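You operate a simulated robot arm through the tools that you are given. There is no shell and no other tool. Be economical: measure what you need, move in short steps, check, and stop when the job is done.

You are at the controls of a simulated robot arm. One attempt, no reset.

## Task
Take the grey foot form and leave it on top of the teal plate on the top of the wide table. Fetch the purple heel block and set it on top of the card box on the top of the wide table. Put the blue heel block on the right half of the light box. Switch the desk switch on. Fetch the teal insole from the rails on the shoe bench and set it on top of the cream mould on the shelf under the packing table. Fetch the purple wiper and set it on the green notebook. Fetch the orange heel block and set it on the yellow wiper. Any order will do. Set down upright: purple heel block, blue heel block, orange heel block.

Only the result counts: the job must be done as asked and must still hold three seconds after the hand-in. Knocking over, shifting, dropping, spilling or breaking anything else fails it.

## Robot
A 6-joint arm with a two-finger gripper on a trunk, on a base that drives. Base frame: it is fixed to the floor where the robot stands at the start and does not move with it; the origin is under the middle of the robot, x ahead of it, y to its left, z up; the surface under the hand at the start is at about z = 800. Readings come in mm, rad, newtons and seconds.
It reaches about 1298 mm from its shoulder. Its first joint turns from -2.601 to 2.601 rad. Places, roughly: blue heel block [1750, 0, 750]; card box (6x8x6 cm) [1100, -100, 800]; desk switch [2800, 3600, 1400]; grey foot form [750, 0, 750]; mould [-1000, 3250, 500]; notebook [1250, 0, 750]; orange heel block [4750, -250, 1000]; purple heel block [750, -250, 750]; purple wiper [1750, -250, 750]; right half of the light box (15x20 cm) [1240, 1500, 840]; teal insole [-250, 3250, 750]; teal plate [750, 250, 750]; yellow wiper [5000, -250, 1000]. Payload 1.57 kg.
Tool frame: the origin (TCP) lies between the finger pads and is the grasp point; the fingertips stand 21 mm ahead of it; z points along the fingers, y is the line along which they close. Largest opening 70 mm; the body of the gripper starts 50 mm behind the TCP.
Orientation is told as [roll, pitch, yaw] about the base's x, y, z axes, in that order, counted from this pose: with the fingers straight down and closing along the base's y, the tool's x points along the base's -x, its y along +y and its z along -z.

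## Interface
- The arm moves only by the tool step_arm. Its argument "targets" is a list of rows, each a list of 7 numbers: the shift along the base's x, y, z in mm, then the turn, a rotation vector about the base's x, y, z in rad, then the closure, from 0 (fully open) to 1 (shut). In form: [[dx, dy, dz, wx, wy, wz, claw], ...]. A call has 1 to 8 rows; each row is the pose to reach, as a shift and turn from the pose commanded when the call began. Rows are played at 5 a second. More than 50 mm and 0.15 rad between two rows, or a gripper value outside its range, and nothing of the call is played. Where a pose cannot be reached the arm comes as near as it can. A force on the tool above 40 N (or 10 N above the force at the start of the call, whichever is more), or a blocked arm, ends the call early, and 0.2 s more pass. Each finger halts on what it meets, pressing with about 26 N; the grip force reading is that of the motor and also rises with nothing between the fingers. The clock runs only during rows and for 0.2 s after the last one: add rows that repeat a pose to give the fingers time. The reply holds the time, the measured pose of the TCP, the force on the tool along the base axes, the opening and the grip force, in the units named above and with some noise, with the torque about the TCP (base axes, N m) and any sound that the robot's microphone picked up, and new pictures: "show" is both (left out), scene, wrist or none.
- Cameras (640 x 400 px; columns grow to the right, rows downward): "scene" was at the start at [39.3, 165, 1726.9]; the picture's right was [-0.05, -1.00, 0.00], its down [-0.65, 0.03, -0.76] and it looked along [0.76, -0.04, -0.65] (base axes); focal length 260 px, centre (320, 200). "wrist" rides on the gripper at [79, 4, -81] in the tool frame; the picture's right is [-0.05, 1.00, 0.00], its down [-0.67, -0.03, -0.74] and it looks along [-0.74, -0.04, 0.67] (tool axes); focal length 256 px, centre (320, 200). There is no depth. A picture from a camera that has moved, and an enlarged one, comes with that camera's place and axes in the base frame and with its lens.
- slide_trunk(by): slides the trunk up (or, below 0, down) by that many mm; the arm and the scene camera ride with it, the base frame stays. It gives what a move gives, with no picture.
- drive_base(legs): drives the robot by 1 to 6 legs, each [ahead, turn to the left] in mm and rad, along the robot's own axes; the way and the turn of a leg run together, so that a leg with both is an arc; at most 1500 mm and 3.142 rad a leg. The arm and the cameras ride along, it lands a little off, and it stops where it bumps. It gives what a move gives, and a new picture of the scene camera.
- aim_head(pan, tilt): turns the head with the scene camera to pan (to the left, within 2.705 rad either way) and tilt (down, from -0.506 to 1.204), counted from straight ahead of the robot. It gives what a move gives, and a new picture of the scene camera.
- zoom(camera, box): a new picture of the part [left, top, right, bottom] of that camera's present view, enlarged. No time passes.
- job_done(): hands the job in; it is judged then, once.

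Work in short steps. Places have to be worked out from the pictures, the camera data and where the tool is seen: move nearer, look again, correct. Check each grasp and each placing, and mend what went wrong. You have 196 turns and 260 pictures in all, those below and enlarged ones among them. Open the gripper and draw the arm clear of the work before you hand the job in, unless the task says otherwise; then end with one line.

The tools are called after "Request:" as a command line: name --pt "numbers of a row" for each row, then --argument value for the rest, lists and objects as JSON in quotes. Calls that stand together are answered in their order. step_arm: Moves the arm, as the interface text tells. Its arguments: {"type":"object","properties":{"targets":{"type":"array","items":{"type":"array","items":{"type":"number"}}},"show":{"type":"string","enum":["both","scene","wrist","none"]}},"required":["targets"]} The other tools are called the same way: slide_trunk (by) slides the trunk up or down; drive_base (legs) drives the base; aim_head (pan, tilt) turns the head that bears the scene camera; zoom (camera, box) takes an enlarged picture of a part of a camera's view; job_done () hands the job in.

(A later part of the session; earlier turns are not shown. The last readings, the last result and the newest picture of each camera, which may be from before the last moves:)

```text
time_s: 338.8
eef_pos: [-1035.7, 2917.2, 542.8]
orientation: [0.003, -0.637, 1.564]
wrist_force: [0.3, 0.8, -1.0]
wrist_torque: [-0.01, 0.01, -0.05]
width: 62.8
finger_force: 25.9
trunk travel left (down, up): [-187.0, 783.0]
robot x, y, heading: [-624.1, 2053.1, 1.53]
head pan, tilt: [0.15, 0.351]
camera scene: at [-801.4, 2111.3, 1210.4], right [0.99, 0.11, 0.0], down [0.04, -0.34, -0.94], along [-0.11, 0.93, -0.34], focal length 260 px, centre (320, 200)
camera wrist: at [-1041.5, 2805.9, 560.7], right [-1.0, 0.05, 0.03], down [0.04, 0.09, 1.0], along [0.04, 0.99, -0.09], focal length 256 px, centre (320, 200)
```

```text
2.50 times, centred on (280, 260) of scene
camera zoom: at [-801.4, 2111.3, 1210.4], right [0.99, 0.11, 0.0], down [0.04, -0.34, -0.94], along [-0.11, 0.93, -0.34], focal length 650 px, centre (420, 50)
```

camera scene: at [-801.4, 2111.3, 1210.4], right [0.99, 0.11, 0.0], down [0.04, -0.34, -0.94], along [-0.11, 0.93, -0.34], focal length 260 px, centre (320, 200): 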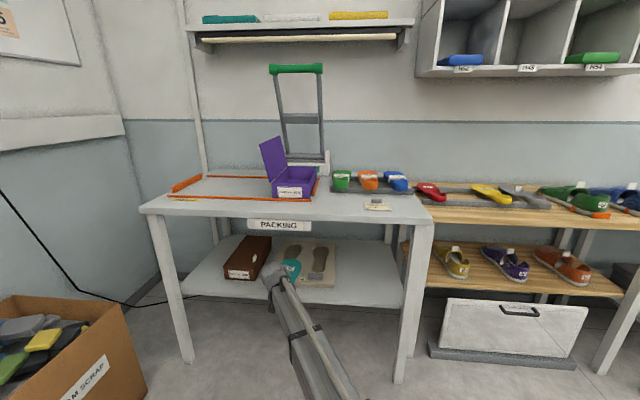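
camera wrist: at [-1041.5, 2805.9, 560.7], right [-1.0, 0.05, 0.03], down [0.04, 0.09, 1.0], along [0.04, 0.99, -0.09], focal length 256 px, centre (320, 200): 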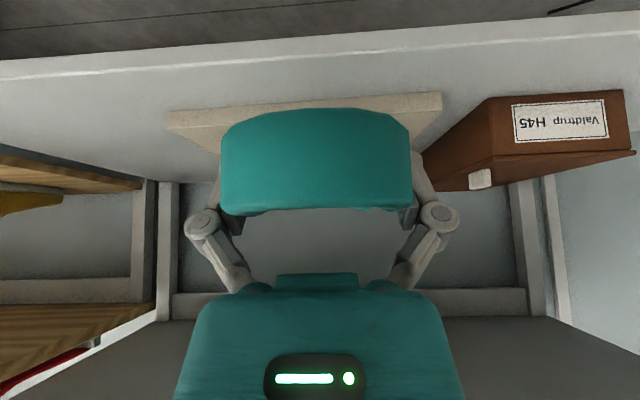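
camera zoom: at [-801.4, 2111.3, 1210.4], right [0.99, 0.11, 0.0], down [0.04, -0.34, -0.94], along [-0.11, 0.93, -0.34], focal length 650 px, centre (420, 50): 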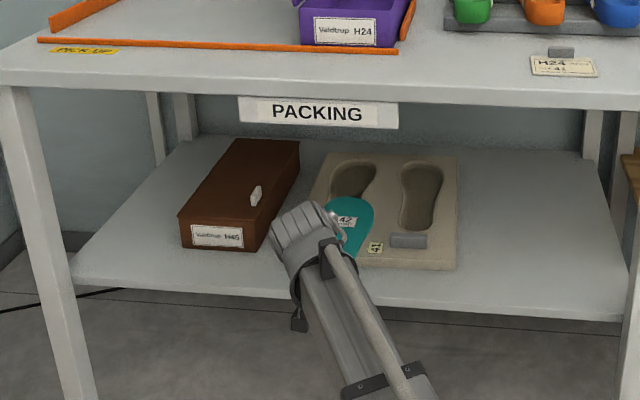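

The mould front is at y≈3070, top z≈455, and the sign bottom ≈750, so there's ample room. I lower 32 mm and advance to y≈3165.

Request:
slide_trunk --by -32

Request:
step_arm --pt "0 45 0 0 0 0 1" --pt "0 90 0 0 0 0 1" --pt "0 135 0 0 0 0 1" --pt "0 180 0 0 0 0 1" --pt "0 225 0 0 0 0 1" --pt "0 248 0 0 0 0 1" --show "both"

Request:
zoom --camera "scene" --box '[180, 180, 380, 340]'

```text
time_s: 339.6
eef_pos: [-1034.4, 2917.6, 510.9]
orientation: [0.002, -0.64, 1.564]
wrist_force: [0.0, -0.4, 0.5]
wrist_torque: [-0.02, 0.0, -0.02]
width: 62.9
finger_force: 26.0
trunk travel left (down, up): [-155.0, 815.0]
robot x, y, heading: [-617.9, 2058.4, 1.534]
head pan, tilt: [0.15, 0.351]
```

```text
time_s: 341.0
eef_pos: [-1036.6, 3166.9, 510.0]
orientation: [0.003, -0.638, 1.565]
wrist_force: [0.0, -1.0, 0.0]
wrist_torque: [-0.03, 0.0, 0.0]
width: 63.0
finger_force: 25.7
trunk travel left (down, up): [-155.0, 815.0]
robot x, y, heading: [-620.2, 2058.6, 1.538]
head pan, tilt: [0.15, 0.351]
camera scene: at [-801.4, 2111.5, 1178.4], right [0.99, 0.11, 0.0], down [0.04, -0.34, -0.94], along [-0.11, 0.93, -0.34], focal length 260 px, centre (320, 200)
camera wrist: at [-1041.4, 3055.0, 528.6], right [-1.0, 0.05, 0.03], down [0.04, 0.09, 1.0], along [0.04, 0.99, -0.09], focal length 256 px, centre (320, 200)
```

scene: 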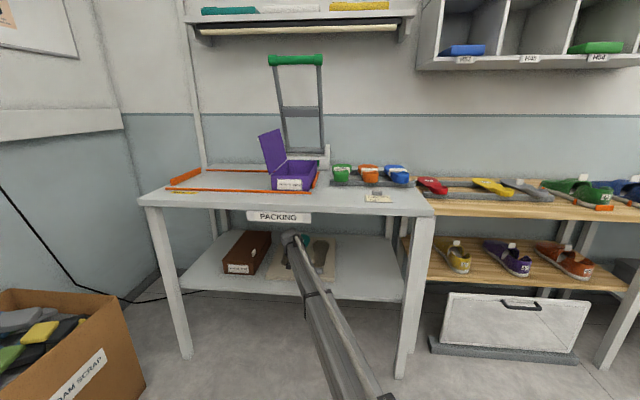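
wrist: 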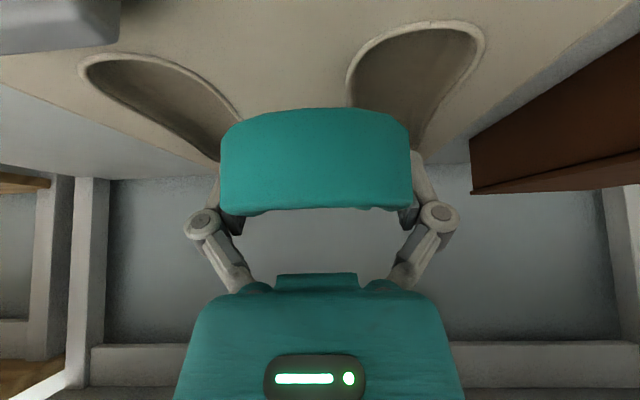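

```text
2.50 times, centred on (280, 260) of scene
camera zoom: at [-801.4, 2111.5, 1178.4], right [0.99, 0.11, 0.0], down [0.04, -0.34, -0.94], along [-0.11, 0.93, -0.34], focal length 650 px, centre (420, 50)
```

zoom: 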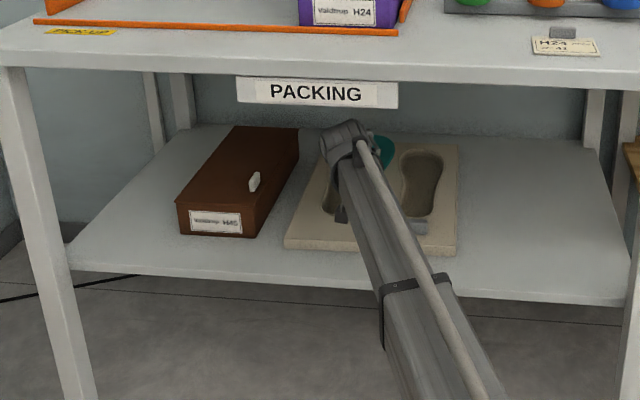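

The insole is over the mould's middle, clear of the grey block. I lower in steps until contact.

Request:
slide_trunk --by -22

Request:
slide_trunk --by -6

Request:
step_arm --pt "0 0 0 0 0 0 1" --show "wrist"

```text
time_s: 341.7
eef_pos: [-1035.3, 3166.6, 488.6]
orientation: [0.003, -0.639, 1.564]
wrist_force: [0.2, 0.4, 0.2]
wrist_torque: [-0.06, -0.03, -0.02]
width: 62.7
finger_force: 26.2
trunk travel left (down, up): [-133.0, 837.0]
robot x, y, heading: [-618.2, 2052.7, 1.539]
head pan, tilt: [0.15, 0.351]
```

```text
time_s: 342.2
eef_pos: [-1035.3, 3167.5, 482.9]
orientation: [0.004, -0.639, 1.564]
wrist_force: [0.3, -0.3, -0.2]
wrist_torque: [-0.03, -0.01, 0.03]
width: 62.7
finger_force: 26.1
trunk travel left (down, up): [-127.0, 843.0]
robot x, y, heading: [-622.8, 2056.5, 1.532]
head pan, tilt: [0.15, 0.351]
```

```text
time_s: 342.6
eef_pos: [-1035.8, 3166.3, 481.9]
orientation: [0.002, -0.64, 1.564]
wrist_force: [0.3, 0.4, -1.0]
wrist_torque: [-0.04, -0.01, 0.03]
width: 62.8
finger_force: 26.1
trunk travel left (down, up): [-127.0, 843.0]
robot x, y, heading: [-620.9, 2054.5, 1.531]
head pan, tilt: [0.15, 0.351]
camera wrist: at [-1041.1, 3054.7, 500.5], right [-1.0, 0.05, 0.03], down [0.04, 0.09, 1.0], along [0.04, 0.99, -0.09], focal length 256 px, centre (320, 200)
```

wrist: 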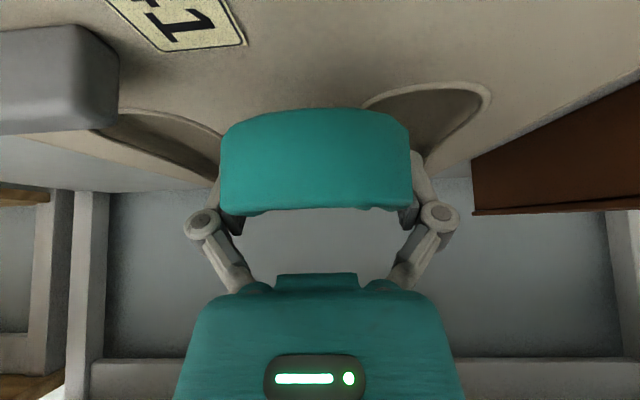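

Close; I continue in 5 mm steps.

Request:
slide_trunk --by -6

Request:
slide_trunk --by -5

Request:
slide_trunk --by -5

```text
time_s: 343.2
eef_pos: [-1035.8, 3166.6, 476.6]
orientation: [0.004, -0.638, 1.563]
wrist_force: [-0.6, 0.2, -0.5]
wrist_torque: [-0.06, 0.0, -0.02]
width: 62.5
finger_force: 26.0
trunk travel left (down, up): [-121.0, 849.0]
robot x, y, heading: [-616.0, 2053.8, 1.533]
head pan, tilt: [0.15, 0.351]
```

```text
time_s: 343.7
eef_pos: [-1035.3, 3167.1, 471.4]
orientation: [0.004, -0.638, 1.564]
wrist_force: [-0.6, -0.6, -0.3]
wrist_torque: [-0.05, -0.03, 0.0]
width: 63.0
finger_force: 25.9
trunk travel left (down, up): [-116.0, 854.0]
robot x, y, heading: [-620.3, 2056.3, 1.538]
head pan, tilt: [0.15, 0.351]
```

```text
time_s: 344.3
eef_pos: [-1034.5, 3166.7, 467.0]
orientation: [0.001, -0.638, 1.565]
wrist_force: [-0.8, 0.0, -1.3]
wrist_torque: [-0.07, -0.03, -0.01]
width: 62.5
finger_force: 25.8
trunk travel left (down, up): [-111.0, 859.0]
robot x, y, heading: [-615.2, 2057.1, 1.534]
head pan, tilt: [0.15, 0.351]
```

No contact yet; two more small steps with a look.

Request:
slide_trunk --by -5

Request:
slide_trunk --by -4

Request:
step_arm --pt "0 0 0 0 0 0 1" --show "wrist"

```text
time_s: 344.8
eef_pos: [-1035.6, 3166.2, 462.3]
orientation: [0.004, -0.639, 1.563]
wrist_force: [0.4, 0.5, -1.0]
wrist_torque: [-0.06, 0.01, 0.01]
width: 62.5
finger_force: 26.0
trunk travel left (down, up): [-106.0, 864.0]
robot x, y, heading: [-620.4, 2053.9, 1.531]
head pan, tilt: [0.15, 0.351]
```

```text
time_s: 345.3
eef_pos: [-1034.6, 3166.2, 458.0]
orientation: [0.003, -0.638, 1.564]
wrist_force: [0.8, -0.5, -1.1]
wrist_torque: [-0.07, 0.01, -0.01]
width: 62.6
finger_force: 25.9
trunk travel left (down, up): [-102.0, 868.0]
robot x, y, heading: [-617.7, 2055.3, 1.533]
head pan, tilt: [0.15, 0.351]
```

```text
time_s: 345.7
eef_pos: [-1035.8, 3167.2, 457.5]
orientation: [0.004, -0.639, 1.563]
wrist_force: [-0.3, -0.4, -0.2]
wrist_torque: [0.0, -0.03, -0.01]
width: 62.4
finger_force: 26.1
trunk travel left (down, up): [-102.0, 868.0]
robot x, y, heading: [-617.5, 2054.5, 1.534]
head pan, tilt: [0.15, 0.351]
camera wrist: at [-1041.2, 3054.6, 475.5], right [-1.0, 0.05, 0.03], down [0.04, 0.09, 1.0], along [0.04, 0.99, -0.09], focal length 256 px, centre (320, 200)
```

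wrist: 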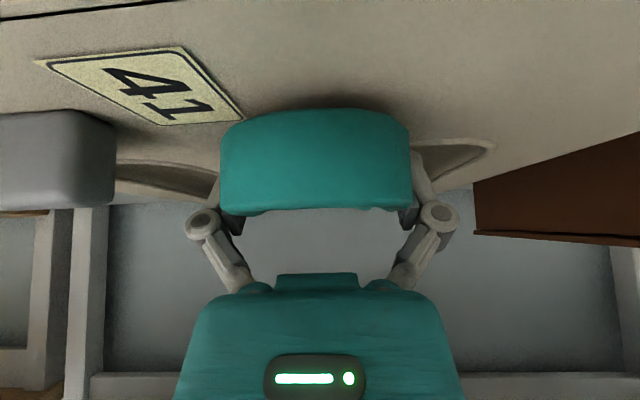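

Almost touching. I continue with 4 mm steps.

Request:
slide_trunk --by -4

Request:
slide_trunk --by -4

Request:
slide_trunk --by -3

```text
time_s: 346.3
eef_pos: [-1034.9, 3166.2, 455.0]
orientation: [0.003, -0.641, 1.565]
wrist_force: [-0.8, 2.7, 15.5]
wrist_torque: [0.02, -0.33, 0.14]
width: 62.8
finger_force: 25.8
trunk travel left (down, up): [-98.0, 872.0]
robot x, y, heading: [-617.6, 2056.9, 1.535]
head pan, tilt: [0.15, 0.351]
```

```text
time_s: 346.8
eef_pos: [-1034.2, 3166.3, 455.6]
orientation: [0.003, -0.651, 1.565]
wrist_force: [2.4, -5.2, 32.0]
wrist_torque: [-0.09, -0.54, -0.23]
width: 62.9
finger_force: 25.9
trunk travel left (down, up): [-95.0, 875.0]
robot x, y, heading: [-617.9, 2056.5, 1.533]
head pan, tilt: [0.15, 0.351]
stopped: the force on the tool passed its limit at 41 N (the readings are from after the stop); the commanded pose is now the measured one
```

```text
time_s: 347.2
eef_pos: [-1035.5, 3165.9, 454.9]
orientation: [0.003, -0.656, 1.568]
wrist_force: [1.6, -6.9, 38.5]
wrist_torque: [-0.04, -0.47, -0.25]
width: 63.1
finger_force: 26.2
trunk travel left (down, up): [-93.0, 877.0]
robot x, y, heading: [-618.4, 2056.2, 1.532]
head pan, tilt: [0.15, 0.351]
stopped: the force on the tool passed its limit at 46 N (the readings are from after the stop); the commanded pose is now the measured one
```

Firm contact (pressed a bit too much). I ease up 5 mm and then open.

Request:
slide_trunk --by 6

Request:
step_arm --pt "0 0 0 0 0 0 0.5" --pt "0 0 0 0 0 0 0" --pt "0 0 0 0 0 0 0" --show "wrist"

```text
time_s: 347.7
eef_pos: [-1036.5, 3167.1, 455.8]
orientation: [0.003, -0.648, 1.565]
wrist_force: [1.3, -3.9, 7.3]
wrist_torque: [-0.11, -0.25, -0.09]
width: 63.0
finger_force: 25.9
trunk travel left (down, up): [-99.0, 871.0]
robot x, y, heading: [-620.3, 2057.0, 1.535]
head pan, tilt: [0.15, 0.351]
```

```text
time_s: 348.5
eef_pos: [-1035.2, 3168.4, 454.7]
orientation: [0.001, -0.649, 1.567]
wrist_force: [-0.4, 0.3, -0.6]
wrist_torque: [0.03, -0.01, -0.01]
width: 69.9
finger_force: 0.0
trunk travel left (down, up): [-99.0, 871.0]
robot x, y, heading: [-616.9, 2053.1, 1.532]
head pan, tilt: [0.15, 0.351]
camera wrist: at [-1041.5, 3056.1, 472.4], right [-1.0, 0.04, 0.03], down [0.04, 0.08, 1.0], along [0.04, 1.0, -0.08], focal length 256 px, centre (320, 200)
```

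wrist: 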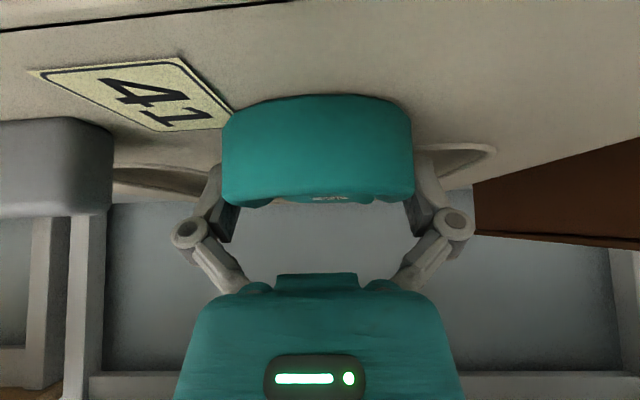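

Released. I rise 45 mm and back out, then view the result.

Request:
slide_trunk --by 50

Request:
step_arm --pt "0 -48 0 0 0 0 0" --pt "0 -96 0 0 0 0 0" --pt "0 -144 0 0 0 0 0" --pt "0 -192 0 0 0 0 0" --pt "0 -240 0 0 0 0 0" --pt "0 -288 0 0 0 0 0" --pt "0 -336 0 0 0 0 0" --pt "0 -384 0 0 0 0 0" --show "both"

Request:
zoom --camera "scene" --box '[180, 180, 380, 340]'

```text
time_s: 349.5
eef_pos: [-1036.1, 3168.8, 504.8]
orientation: [0.002, -0.648, 1.567]
wrist_force: [0.6, -0.2, 0.0]
wrist_torque: [0.03, -0.01, 0.01]
width: 70.2
finger_force: 0.0
trunk travel left (down, up): [-149.0, 821.0]
robot x, y, heading: [-619.5, 2059.4, 1.537]
head pan, tilt: [0.15, 0.351]
```

```text
time_s: 351.3
eef_pos: [-1032.8, 2785.6, 505.8]
orientation: [0.001, -0.646, 1.568]
wrist_force: [0.0, 0.5, 0.3]
wrist_torque: [0.01, 0.0, 0.03]
width: 70.0
finger_force: 0.0
trunk travel left (down, up): [-149.0, 821.0]
robot x, y, heading: [-623.5, 2057.6, 1.536]
head pan, tilt: [0.15, 0.351]
camera scene: at [-801.4, 2111.7, 1172.2], right [0.99, 0.11, 0.0], down [0.04, -0.34, -0.94], along [-0.11, 0.93, -0.34], focal length 260 px, centre (320, 200)
camera wrist: at [-1038.5, 2673.7, 522.4], right [-1.0, 0.04, 0.03], down [0.04, 0.08, 1.0], along [0.04, 1.0, -0.08], focal length 256 px, centre (320, 200)
```

scene: 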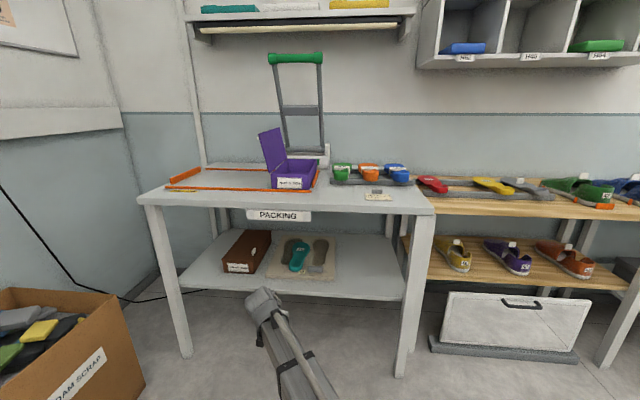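
wrist: 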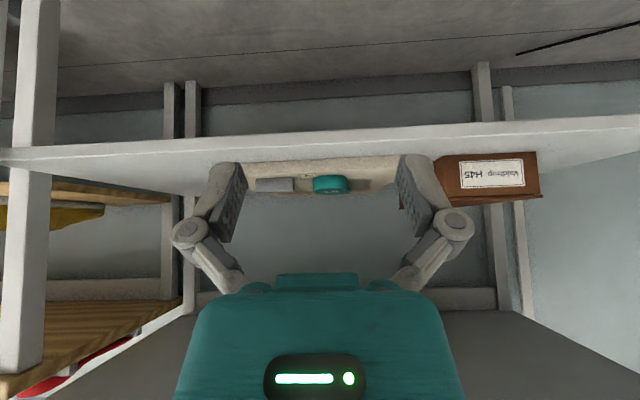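

```text
2.50 times, centred on (280, 260) of scene
camera zoom: at [-801.4, 2111.7, 1172.2], right [0.99, 0.11, 0.0], down [0.04, -0.34, -0.94], along [-0.11, 0.93, -0.34], focal length 650 px, centre (420, 50)
```

zoom: 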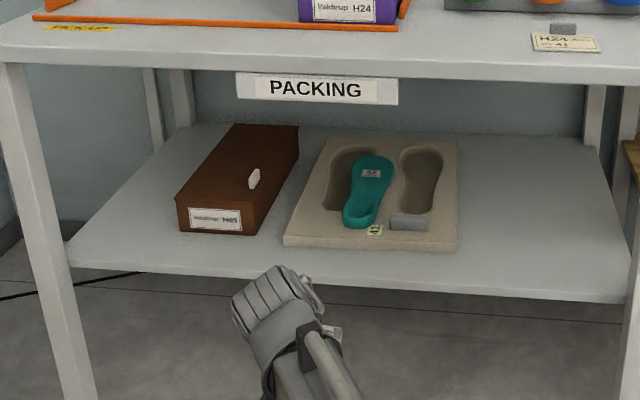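

The insole rests on the mould. I straighten the tool, raise the trunk and head for the orange heel block at the far wall.

Request:
step_arm --pt "0 -19 -12 -0.13 0 0 0" --pt "0 -40 -22 -0.26 0 0 0" --pt "0 -62 -30 -0.39 0 0 0" --pt "0 -84 -34 -0.52 0 0 0" --pt "0 -106 -36 -0.646 0 0 0" --show "none"

Request:
slide_trunk --by 400

Request:
slide_trunk --by 400

Request:
drive_base --legs '[[0, -1.38], [1300, 0]]'

```text
time_s: 352.5
eef_pos: [-1036.3, 2678.1, 467.5]
orientation: [0.0, -0.001, 1.569]
wrist_force: [0.3, 0.2, -0.6]
wrist_torque: [0.01, 0.05, -0.03]
width: 69.9
finger_force: 0.0
trunk travel left (down, up): [-149.0, 821.0]
robot x, y, heading: [-618.1, 2056.4, 1.534]
head pan, tilt: [0.15, 0.351]
```

```text
time_s: 356.3
eef_pos: [-1035.5, 2679.2, 869.7]
orientation: [-0.001, -0.002, 1.567]
wrist_force: [0.7, 0.5, 0.1]
wrist_torque: [-0.02, 0.0, 0.02]
width: 69.8
finger_force: 0.0
trunk travel left (down, up): [-549.0, 421.0]
robot x, y, heading: [-617.5, 2056.8, 1.534]
head pan, tilt: [0.15, 0.351]
```

```text
time_s: 360.1
eef_pos: [-1034.3, 2677.7, 1268.3]
orientation: [-0.001, -0.002, 1.568]
wrist_force: [0.6, -0.1, 0.1]
wrist_torque: [0.01, 0.02, -0.02]
width: 69.9
finger_force: 0.1
trunk travel left (down, up): [-949.0, 21.0]
robot x, y, heading: [-622.5, 2055.9, 1.535]
head pan, tilt: [0.15, 0.351]
```

```text
time_s: 372.8
eef_pos: [1116.6, 2858.5, 1266.6]
orientation: [-0.002, -0.002, 0.237]
wrist_force: [-0.3, 0.2, -0.6]
wrist_torque: [-0.01, -0.01, 0.03]
width: 69.8
finger_force: 0.1
trunk travel left (down, up): [-949.0, 21.0]
robot x, y, heading: [608.2, 2305.6, 0.21]
head pan, tilt: [0.15, 0.351]
camera scene: at [618.4, 2498.5, 1972.2], right [0.35, -0.94, 0.0], down [-0.32, -0.12, -0.94], along [0.88, 0.33, -0.34], focal length 260 px, centre (320, 200)
```

scene: 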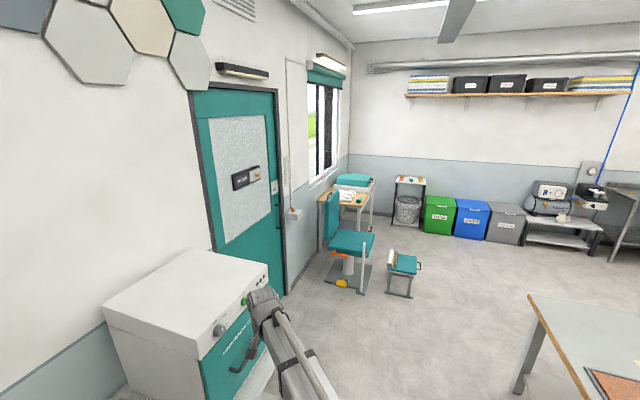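

I continue along the aisle past the table's far end.

Request:
drive_base --legs '[[0, -0.22], [1250, 0], [1250, 0], [0, -1.26]]'

Request:
aim_head --pan 0.5 --tilt 0.5

```text
time_s: 387.1
eef_pos: [3434.0, 2638.4, 1268.5]
orientation: [0.0, -0.002, -0.016]
wrist_force: [0.0, -0.1, -0.3]
wrist_torque: [0.0, -0.03, -0.01]
width: 70.1
finger_force: 0.0
trunk travel left (down, up): [-949.0, 21.0]
robot x, y, heading: [2806.1, 2221.4, 0.014]
head pan, tilt: [0.15, 0.351]
stopped in leg 3: the robot was blocked; the commanded pose is now the measured one
camera scene: at [2850.5, 2410.1, 1972.4], right [0.17, -0.99, 0.0], down [-0.34, -0.06, -0.94], along [0.93, 0.16, -0.34], focal length 260 px, centre (320, 200)
```

scene: 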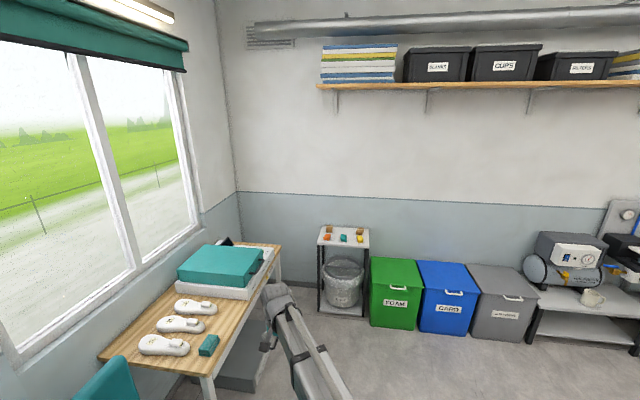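

```text
time_s: 387.9
eef_pos: [3433.3, 2640.2, 1267.1]
orientation: [0.0, -0.002, -0.015]
wrist_force: [-0.4, 0.1, 0.5]
wrist_torque: [0.02, 0.0, 0.02]
width: 70.0
finger_force: 0.0
trunk travel left (down, up): [-949.0, 21.0]
robot x, y, heading: [2807.6, 2222.8, 0.017]
head pan, tilt: [0.499, 0.499]
camera scene: at [2837.8, 2441.1, 1958.6], right [0.49, -0.87, 0.0], down [-0.42, -0.24, -0.88], along [0.76, 0.43, -0.48], focal length 260 px, centre (320, 200)
```

scene: 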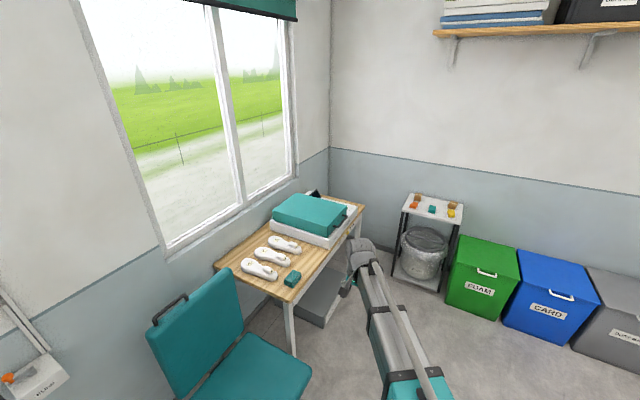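

The base bumped something, likely the footstool. I look down ahead to check.

Request:
aim_head --pan 0.0 --tilt 1.0

```text
time_s: 388.8
eef_pos: [3433.0, 2640.2, 1267.9]
orientation: [-0.001, -0.003, -0.015]
wrist_force: [-0.3, -0.1, -0.5]
wrist_torque: [-0.01, 0.01, 0.01]
width: 70.0
finger_force: 0.0
trunk travel left (down, up): [-949.0, 21.0]
robot x, y, heading: [2806.3, 2228.3, 0.017]
head pan, tilt: [0.0, 1.0]
camera scene: at [2828.5, 2397.4, 1917.5], right [0.02, -1.0, 0.0], down [-0.84, -0.01, -0.54], along [0.54, 0.01, -0.84], focal length 260 px, centre (320, 200)
```

scene: 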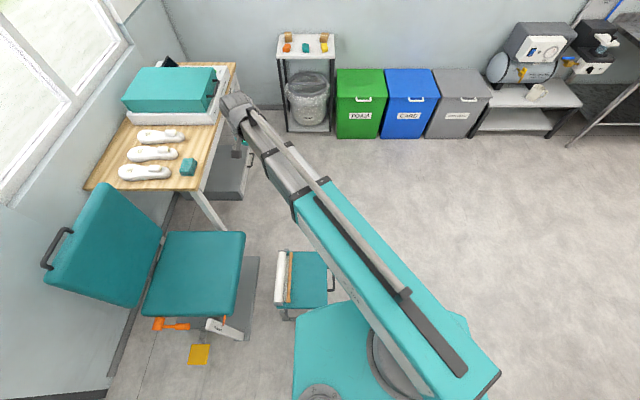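

The stool is still in place. I back off 130 mm, turn right and drive diagonally to the far-wall bench.

Request:
drive_base --legs '[[-130, 0], [0, -1.1], [1200, 0], [1300, 0]]'

Request:
aim_head --pan 1.0 --tilt 0.6

```text
time_s: 408.7
eef_pos: [4450.4, -316.9, 1267.5]
orientation: [0.0, -0.001, -1.128]
wrist_force: [0.2, 0.1, 0.2]
wrist_torque: [0.01, -0.03, -0.02]
width: 70.0
finger_force: 0.0
trunk travel left (down, up): [-949.0, 21.0]
robot x, y, heading: [3802.4, 65.8, -1.093]
head pan, tilt: [0.0, 1.0]
camera scene: at [3965.0, 121.2, 1917.5], right [-0.89, -0.46, 0.0], down [-0.39, 0.75, -0.54], along [0.25, -0.48, -0.84], focal length 260 px, centre (320, 200)
```

scene: 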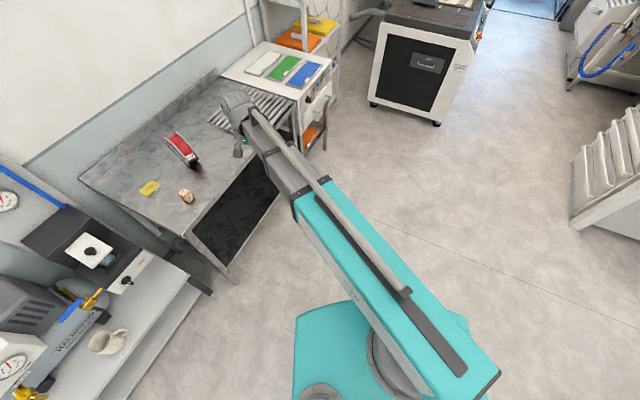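

```text
time_s: 409.9
eef_pos: [4449.6, -316.3, 1266.8]
orientation: [0.001, -0.001, -1.128]
wrist_force: [0.4, -0.4, -0.7]
wrist_torque: [0.03, -0.03, 0.01]
width: 70.2
finger_force: 0.0
trunk travel left (down, up): [-949.0, 21.0]
robot x, y, heading: [3801.3, 61.8, -1.096]
head pan, tilt: [1.0, 0.6]
camera scene: at [4020.6, 175.1, 1949.5], right [-0.09, -1.0, 0.0], down [-0.56, 0.05, -0.82], along [0.82, -0.08, -0.57], focal length 260 px, centre (320, 200)
```

scene: 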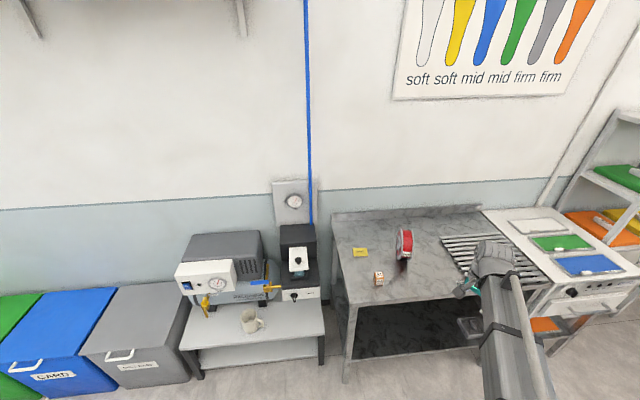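

I see the orange block and the yellow wiper on the metal bench. I zoom for detail.

Request:
zoom --camera "scene" --box '[320, 220, 440, 300]'

```text
5.00 times, centred on (380, 260) of scene
camera zoom: at [4020.6, 175.1, 1949.5], right [-0.09, -1.0, 0.0], down [-0.56, 0.05, -0.82], along [0.82, -0.08, -0.57], focal length 1301 px, centre (20, -100)
```

zoom: 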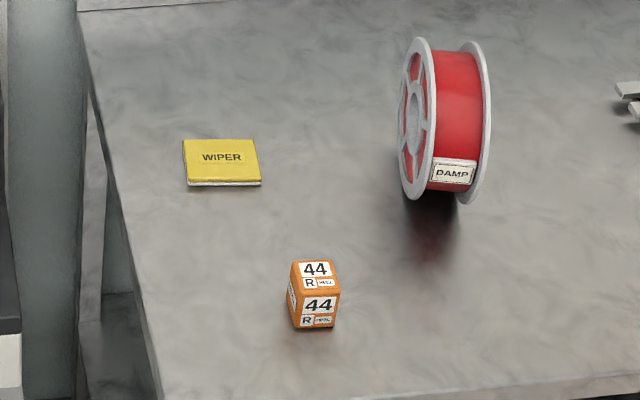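

I turn +0.29 so the arm faces the block, then view with the wrist camera.

Request:
drive_base --legs '[[0, 0.29]]'

Request:
step_arm --pt "45 -8 0 0 0 0.14 0" --pt "90 -16 0 0 0 0.28 0" --pt "130 -24 0 0 0 0.42 0" --pt "150 -30 0 0 0 0.56 0" --pt "150 -30 0 0 0 0.7 0" --pt "150 -30 0 0 0 0.83 0"

```text
time_s: 411.6
eef_pos: [4530.3, -117.6, 1269.3]
orientation: [0.0, -0.003, -0.84]
wrist_force: [1.0, 0.4, 0.5]
wrist_torque: [0.0, -0.03, 0.01]
width: 70.0
finger_force: 0.1
trunk travel left (down, up): [-949.0, 21.0]
robot x, y, heading: [3802.0, 59.8, -0.812]
head pan, tilt: [1.0, 0.6]
camera scene: at [3978.1, 228.4, 1949.4], right [0.18, -0.98, 0.0], down [-0.56, -0.1, -0.83], along [0.81, 0.15, -0.56], focal length 260 px, centre (320, 200)
```

scene: 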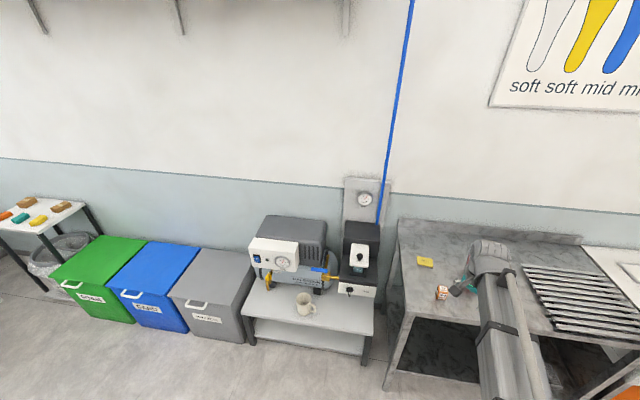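

```text
time_s: 413.0
eef_pos: [4680.2, -147.7, 1268.5]
orientation: [-0.001, -0.003, -0.009]
wrist_force: [-0.3, 0.0, -0.1]
wrist_torque: [0.01, -0.01, 0.01]
width: 70.1
finger_force: 0.0
trunk travel left (down, up): [-949.0, 21.0]
robot x, y, heading: [3802.9, 61.3, -0.813]
head pan, tilt: [1.0, 0.6]
camera scene: at [3978.5, 227.6, 1949.5], right [0.18, -0.98, 0.0], down [-0.56, -0.1, -0.82], along [0.81, 0.15, -0.57], focal length 260 px, centre (320, 200)
camera wrist: at [4600.4, -143.1, 1348.9], right [0.06, 1.0, 0.0], down [0.66, -0.04, 0.75], along [0.74, -0.05, -0.67], focal length 256 px, centre (320, 200)
```

scene: 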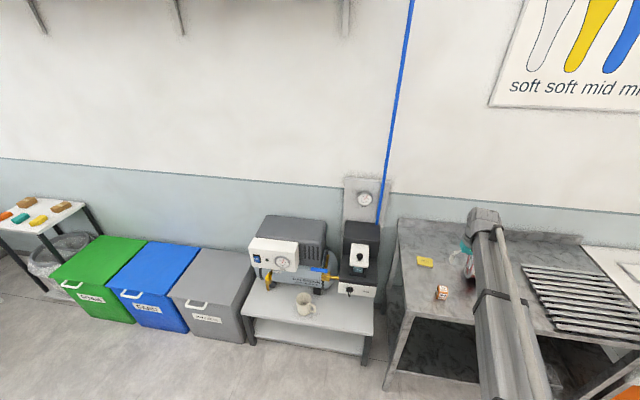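
wrist: 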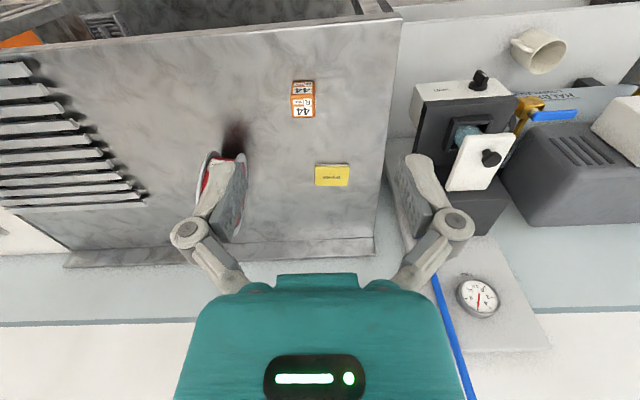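

Triangulated: block at ≈(4796,−181), top z≈975 (bench ≈920); wiper at ≈(4978,−142). I move over the block and lower to look.

Request:
step_arm --pt "40 -11 0 0 0 0 0" --pt "80 -22 0 0 0 0 0" --pt "105 -31 0 0 0 0 0" --pt "105 -31 0 0 0 0 0" --show "none"

Request:
slide_trunk --by -150

Request:
step_arm --pt "0 0 0 0 0 0 0" --show "wrist"

Request:
zoom --camera "wrist" --box '[260, 0, 380, 110]'

```text
time_s: 414.0
eef_pos: [4786.2, -177.5, 1267.8]
orientation: [0.001, -0.002, -0.011]
wrist_force: [-0.9, 0.0, 1.2]
wrist_torque: [-0.02, -0.02, 0.01]
width: 69.9
finger_force: 0.0
trunk travel left (down, up): [-949.0, 21.0]
robot x, y, heading: [3796.4, 60.6, -0.815]
head pan, tilt: [1.0, 0.6]
```

```text
time_s: 415.8
eef_pos: [4787.6, -177.4, 1118.6]
orientation: [0.0, -0.003, -0.011]
wrist_force: [0.3, 0.0, 0.6]
wrist_torque: [-0.01, 0.0, 0.03]
width: 70.3
finger_force: 0.1
trunk travel left (down, up): [-799.0, 171.0]
robot x, y, heading: [3801.1, 61.1, -0.816]
head pan, tilt: [1.0, 0.6]
```

```text
time_s: 416.2
eef_pos: [4786.6, -177.4, 1118.6]
orientation: [-0.001, -0.002, -0.008]
wrist_force: [0.5, -0.6, 1.1]
wrist_torque: [0.02, 0.01, -0.04]
width: 69.9
finger_force: 0.0
trunk travel left (down, up): [-799.0, 171.0]
robot x, y, heading: [3799.2, 58.5, -0.818]
head pan, tilt: [1.0, 0.6]
camera wrist: at [4706.3, -172.3, 1198.9], right [0.06, 1.0, 0.0], down [0.66, -0.04, 0.75], along [0.74, -0.05, -0.67], focal length 256 px, centre (320, 200)
```

wrist: 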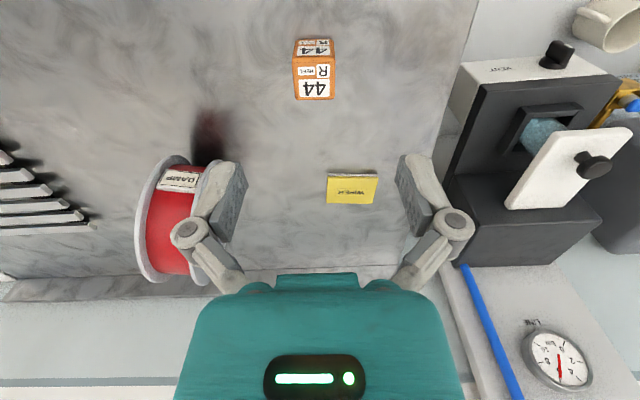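

```text
3.64 times, centred on (320, 55) of wrist
camera zoom: at [4706.3, -172.3, 1198.9], right [0.06, 1.0, 0.0], down [0.66, -0.04, 0.75], along [0.74, -0.05, -0.67], focal length 931 px, centre (320, 727)
```

zoom: 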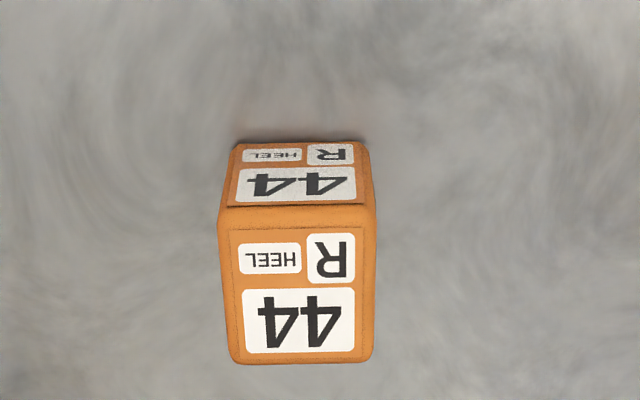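

The block is aligned with the fingers; centre ≈(4798,−184). I shift (+12,−7), descend and grip.

Request:
step_arm --pt "12 -7 0 0 0 0 0" --pt "12 -7 0 0 0 0 0" --show "none"

Request:
slide_trunk --by -110

Request:
step_arm --pt "0 0 0 0 0 0 0" --show "wrist"

```text
time_s: 416.8
eef_pos: [4799.9, -183.5, 1118.6]
orientation: [-0.001, -0.003, -0.009]
wrist_force: [-0.3, 0.3, -0.7]
wrist_torque: [0.0, 0.01, -0.02]
width: 70.0
finger_force: 0.1
trunk travel left (down, up): [-799.0, 171.0]
robot x, y, heading: [3803.1, 62.3, -0.814]
head pan, tilt: [1.0, 0.6]
```

```text
time_s: 418.2
eef_pos: [4799.1, -183.9, 1007.3]
orientation: [0.0, -0.002, -0.011]
wrist_force: [-1.2, 0.4, -0.2]
wrist_torque: [-0.02, -0.04, 0.01]
width: 70.0
finger_force: 0.1
trunk travel left (down, up): [-689.0, 281.0]
robot x, y, heading: [3796.6, 58.4, -0.817]
head pan, tilt: [1.0, 0.6]
```

```text
time_s: 418.6
eef_pos: [4800.0, -184.3, 1008.3]
orientation: [0.001, -0.003, -0.013]
wrist_force: [0.4, 0.2, -0.7]
wrist_torque: [-0.04, 0.01, 0.03]
width: 70.3
finger_force: 0.0
trunk travel left (down, up): [-689.0, 281.0]
robot x, y, heading: [3802.2, 62.3, -0.811]
head pan, tilt: [1.0, 0.6]
camera wrist: at [4719.3, -179.2, 1088.9], right [0.06, 1.0, 0.0], down [0.66, -0.04, 0.75], along [0.74, -0.05, -0.67], focal length 256 px, centre (320, 200)
```

wrist: 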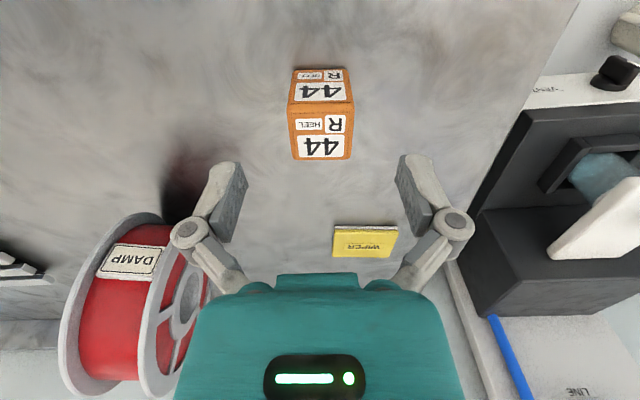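

Re-triangulating: block top z≈949 (bench ≈894), x≈4809. I shift +9 in x, lower 45 mm and check.

Request:
step_arm --pt "9 0 0 0 0 0 0" --pt "9 0 0 0 0 0 0" --show "none"

Request:
slide_trunk --by -50

Request:
step_arm --pt "0 0 0 0 0 0 0" --show "wrist"

```text
time_s: 419.2
eef_pos: [4808.7, -183.6, 1007.0]
orientation: [-0.001, -0.002, -0.011]
wrist_force: [0.8, 0.7, 0.6]
wrist_torque: [0.03, 0.0, -0.02]
width: 69.8
finger_force: 0.1
trunk travel left (down, up): [-689.0, 281.0]
robot x, y, heading: [3797.8, 60.6, -0.815]
head pan, tilt: [1.0, 0.6]
```

```text
time_s: 420.1
eef_pos: [4808.4, -184.8, 958.4]
orientation: [0.001, -0.003, -0.01]
wrist_force: [-0.3, -0.1, 0.2]
wrist_torque: [0.02, 0.02, -0.06]
width: 69.9
finger_force: 0.1
trunk travel left (down, up): [-639.0, 331.0]
robot x, y, heading: [3801.6, 60.4, -0.813]
head pan, tilt: [1.0, 0.6]
```

```text
time_s: 420.5
eef_pos: [4809.7, -184.9, 957.7]
orientation: [-0.001, -0.004, -0.011]
wrist_force: [0.8, 0.6, 0.0]
wrist_torque: [0.02, -0.01, -0.02]
width: 69.9
finger_force: 0.0
trunk travel left (down, up): [-639.0, 331.0]
robot x, y, heading: [3802.4, 66.1, -0.821]
head pan, tilt: [1.0, 0.6]
camera wrist: at [4728.7, -179.5, 1038.9], right [0.06, 1.0, 0.0], down [0.66, -0.04, 0.75], along [0.74, -0.05, -0.67], focal length 256 px, centre (320, 200)
```

wrist: 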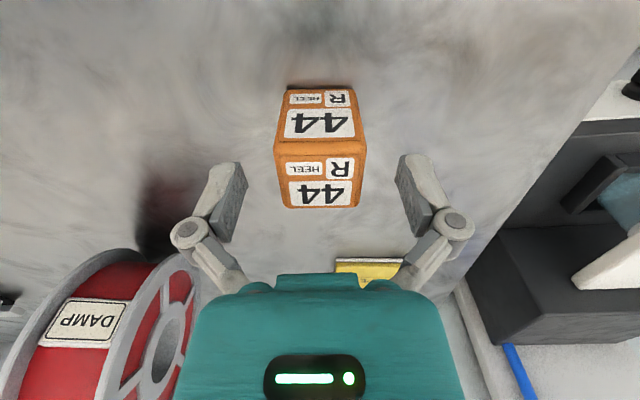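

Well centred. I nudge +4, lower 28 mm and close.

Request:
step_arm --pt "4 0 0 0 0 0 0" --show "none"

Request:
slide_trunk --by -27

Request:
step_arm --pt "0 0 0 0 0 0 0.5" --pt "0 0 0 0 0 0 1" --pt "0 0 0 0 0 0 1" --pt "0 0 0 0 0 0 1" --show "wrist"

```text
time_s: 420.9
eef_pos: [4813.2, -183.9, 957.0]
orientation: [-0.001, -0.003, -0.011]
wrist_force: [-0.3, -0.1, -0.5]
wrist_torque: [0.03, -0.02, 0.0]
width: 70.1
finger_force: 0.0
trunk travel left (down, up): [-639.0, 331.0]
robot x, y, heading: [3798.5, 61.4, -0.816]
head pan, tilt: [1.0, 0.6]
```

```text
time_s: 421.6
eef_pos: [4812.5, -185.3, 929.7]
orientation: [0.0, -0.002, -0.01]
wrist_force: [-0.3, 0.0, -0.2]
wrist_torque: [-0.03, -0.03, 0.02]
width: 69.8
finger_force: 0.1
trunk travel left (down, up): [-612.0, 358.0]
robot x, y, heading: [3800.7, 61.6, -0.813]
head pan, tilt: [1.0, 0.6]
```

```text
time_s: 422.6
eef_pos: [4813.2, -184.6, 931.2]
orientation: [0.0, 0.0, -0.01]
wrist_force: [0.6, 0.1, 1.4]
wrist_torque: [0.0, 0.0, -0.03]
width: 39.7
finger_force: 26.4
trunk travel left (down, up): [-612.0, 358.0]
robot x, y, heading: [3795.6, 62.7, -0.813]
head pan, tilt: [1.0, 0.6]
camera wrist: at [4732.5, -179.4, 1012.0], right [0.06, 1.0, 0.0], down [0.66, -0.04, 0.75], along [0.74, -0.05, -0.67], focal length 256 px, centre (320, 200)
```

wrist: 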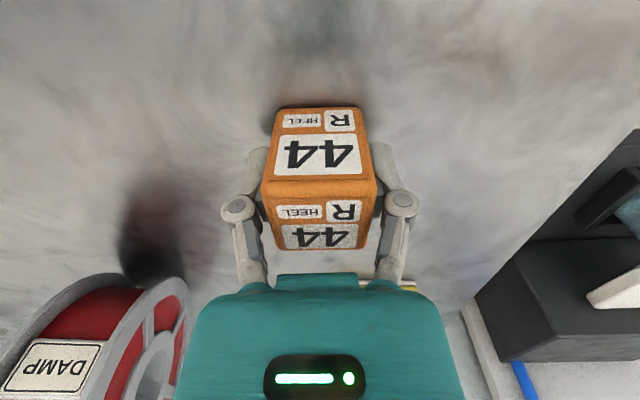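

Gripped (39.7 mm). I lift 90 mm and move to just over the wiper at ≈(5000,−140).

Request:
slide_trunk --by 90

Request:
step_arm --pt "46 11 0 0 0 0 1" --pt "92 22 0 0 0 0 1" --pt "138 33 0 0 0 0 1" --pt "180 44 0 0 0 0 1" --pt "180 44 0 0 0 0 1"

Request:
zoom --camera "wrist" --box '[220, 0, 420, 120]'

```text
time_s: 423.9
eef_pos: [4813.4, -184.2, 1020.7]
orientation: [-0.001, -0.001, -0.011]
wrist_force: [-1.0, -0.4, -0.9]
wrist_torque: [0.0, -0.02, 0.03]
width: 39.3
finger_force: 26.0
trunk travel left (down, up): [-702.0, 268.0]
robot x, y, heading: [3798.9, 61.3, -0.819]
head pan, tilt: [1.0, 0.6]
```

```text
time_s: 425.1
eef_pos: [4935.2, -133.0, 1020.4]
orientation: [0.0, -0.003, -0.01]
wrist_force: [-0.6, -0.4, -0.1]
wrist_torque: [0.05, -0.02, -0.01]
width: 39.3
finger_force: 25.9
out of reach, approached as far as the arm can: row 3, 4, 5
trunk travel left (down, up): [-702.0, 268.0]
robot x, y, heading: [3802.9, 63.9, -0.81]
head pan, tilt: [1.0, 0.6]
camera scene: at [3978.4, 227.7, 1702.5], right [0.18, -0.98, 0.0], down [-0.56, -0.1, -0.82], along [0.81, 0.15, -0.57], focal length 260 px, centre (320, 200)
camera wrist: at [4854.6, -128.5, 1101.8], right [0.06, 1.0, 0.0], down [0.66, -0.04, 0.75], along [0.75, -0.05, -0.66], focal length 256 px, centre (320, 200)
```

scene: 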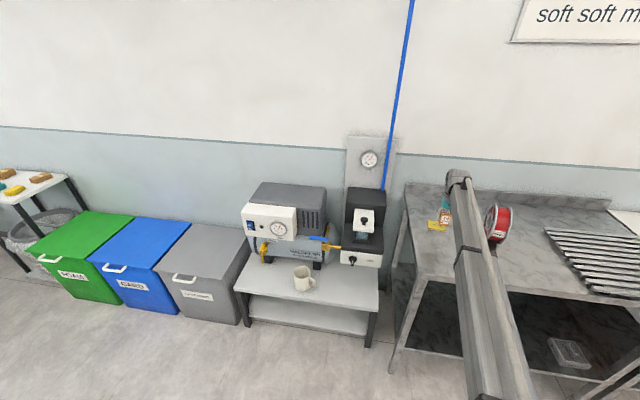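
wrist: 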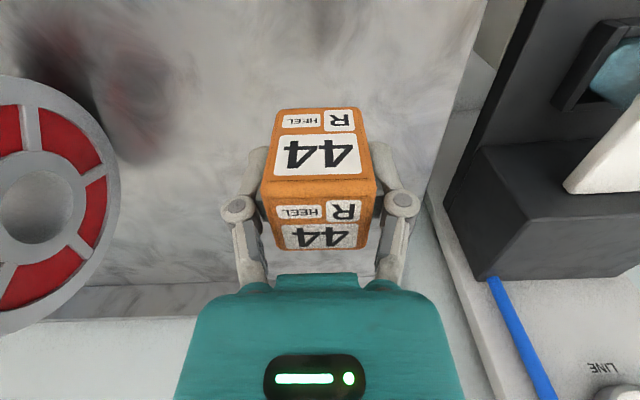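

```text
3.20 times, centred on (320, 60) of wrist
camera zoom: at [4854.6, -128.5, 1101.8], right [0.06, 1.0, 0.0], down [0.66, -0.04, 0.75], along [0.75, -0.05, -0.66], focal length 819 px, centre (320, 648)
```

zoom: 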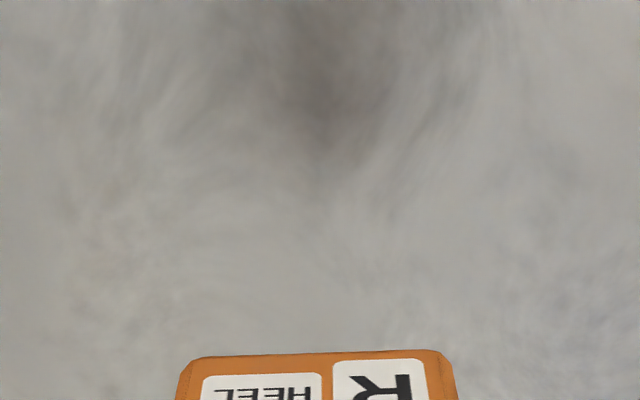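

The arm is at its reach limit here. I pull back, raise, and drive the base ~200 mm closer.

Request:
slide_trunk --by 150

Request:
step_arm --pt "-48 0 0 0 0 0 1" --pt "-96 0 0 0 0 0 1" --pt "-144 0 0 0 0 0 1" --pt "-192 0 0 0 0 0 1" --pt "-240 0 0 0 0 0 1" --show "none"

Request:
drive_base --legs '[[210, 0]]'

Request:
step_arm --pt "0 0 0 0 0 0 1" --show "wrist"

```text
time_s: 426.8
eef_pos: [4937.0, -134.3, 1170.2]
orientation: [0.0, -0.003, -0.011]
wrist_force: [-0.2, 1.0, -1.1]
wrist_torque: [0.0, 0.01, -0.01]
width: 39.5
finger_force: 25.9
trunk travel left (down, up): [-852.0, 118.0]
robot x, y, heading: [3798.0, 59.6, -0.818]
head pan, tilt: [1.0, 0.6]
```

```text
time_s: 428.0
eef_pos: [4694.9, -136.1, 1170.4]
orientation: [0.0, -0.003, -0.01]
wrist_force: [0.0, -0.7, -0.5]
wrist_torque: [0.01, -0.01, 0.01]
width: 39.1
finger_force: 26.0
trunk travel left (down, up): [-852.0, 118.0]
robot x, y, heading: [3797.7, 61.0, -0.819]
head pan, tilt: [1.0, 0.6]
```

```text
time_s: 429.9
eef_pos: [4843.2, -292.7, 1171.0]
orientation: [0.001, -0.002, -0.014]
wrist_force: [0.0, -0.9, -1.1]
wrist_torque: [0.01, 0.01, -0.01]
width: 39.3
finger_force: 25.6
trunk travel left (down, up): [-852.0, 118.0]
robot x, y, heading: [3946.3, -96.9, -0.818]
head pan, tilt: [1.0, 0.6]
camera scene: at [4125.5, 72.0, 1852.4], right [0.18, -0.98, 0.0], down [-0.56, -0.1, -0.82], along [0.81, 0.15, -0.57], focal length 260 px, centre (320, 200)
```

scene: 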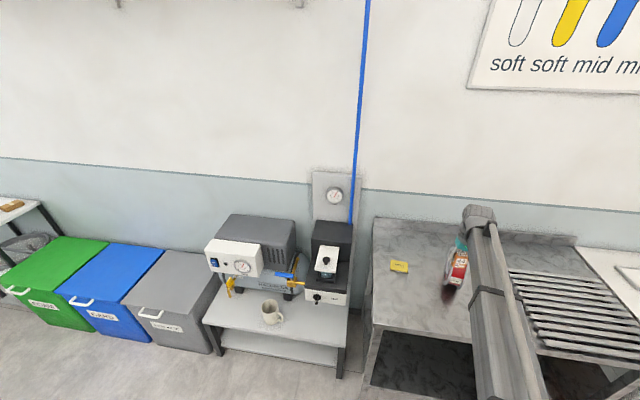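

```text
time_s: 430.3
eef_pos: [4841.7, -293.4, 1169.7]
orientation: [-0.001, -0.004, -0.015]
wrist_force: [0.0, 0.2, -1.2]
wrist_torque: [-0.01, 0.03, -0.01]
width: 39.2
finger_force: 26.2
trunk travel left (down, up): [-852.0, 118.0]
robot x, y, heading: [3946.0, -91.7, -0.818]
head pan, tilt: [1.0, 0.6]
camera wrist: at [4761.8, -287.6, 1251.7], right [0.07, 1.0, 0.0], down [0.66, -0.04, 0.75], along [0.75, -0.05, -0.66], focal length 256 px, centre (320, 200)
```

wrist: 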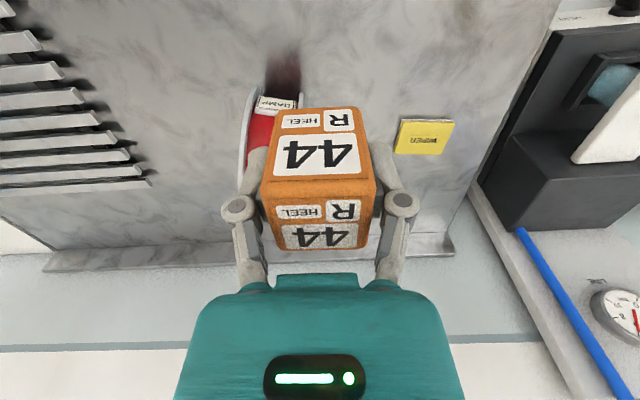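

Wiper seen at ≈(5007,−138). I move directly over it at this height and look.

Request:
step_arm --pt "33 31 0 0 0 0 1" --pt "66 62 0 0 0 0 1" --pt "99 93 0 0 0 0 1" --pt "132 124 0 0 0 0 1" --pt "160 154 0 0 0 0 1" --pt "160 154 0 0 0 0 1" --show "wrist"

Request:
zoom --camera "wrist" --box '[240, 0, 400, 110]'

```text
time_s: 431.7
eef_pos: [5001.4, -140.2, 1170.5]
orientation: [0.0, -0.003, -0.016]
wrist_force: [-0.3, 0.6, -1.6]
wrist_torque: [-0.03, -0.03, 0.0]
width: 39.0
finger_force: 25.9
trunk travel left (down, up): [-852.0, 118.0]
robot x, y, heading: [3948.1, -94.2, -0.822]
head pan, tilt: [1.0, 0.6]
camera wrist: at [4920.8, -134.5, 1251.8], right [0.07, 1.0, 0.0], down [0.66, -0.05, 0.75], along [0.75, -0.05, -0.66], focal length 256 px, centre (320, 200)
```

wrist: 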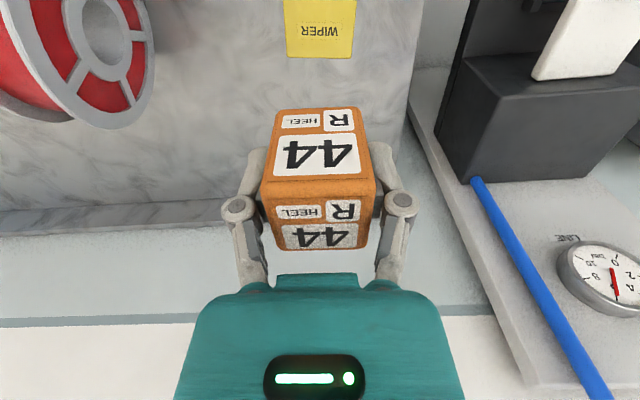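

```text
3.64 times, centred on (320, 55) of wrist
camera zoom: at [4920.8, -134.5, 1251.8], right [0.07, 1.0, 0.0], down [0.66, -0.05, 0.75], along [0.75, -0.05, -0.66], focal length 931 px, centre (320, 727)
```

zoom: 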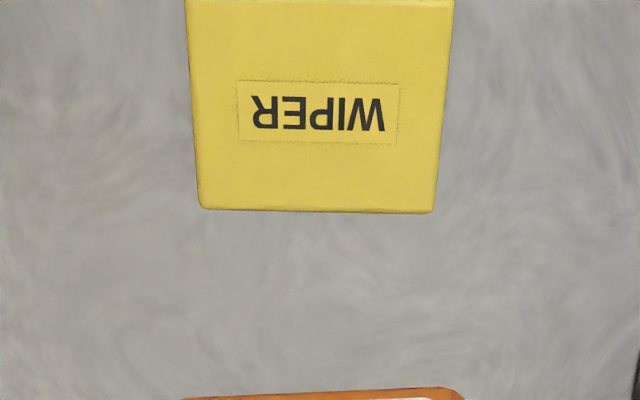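

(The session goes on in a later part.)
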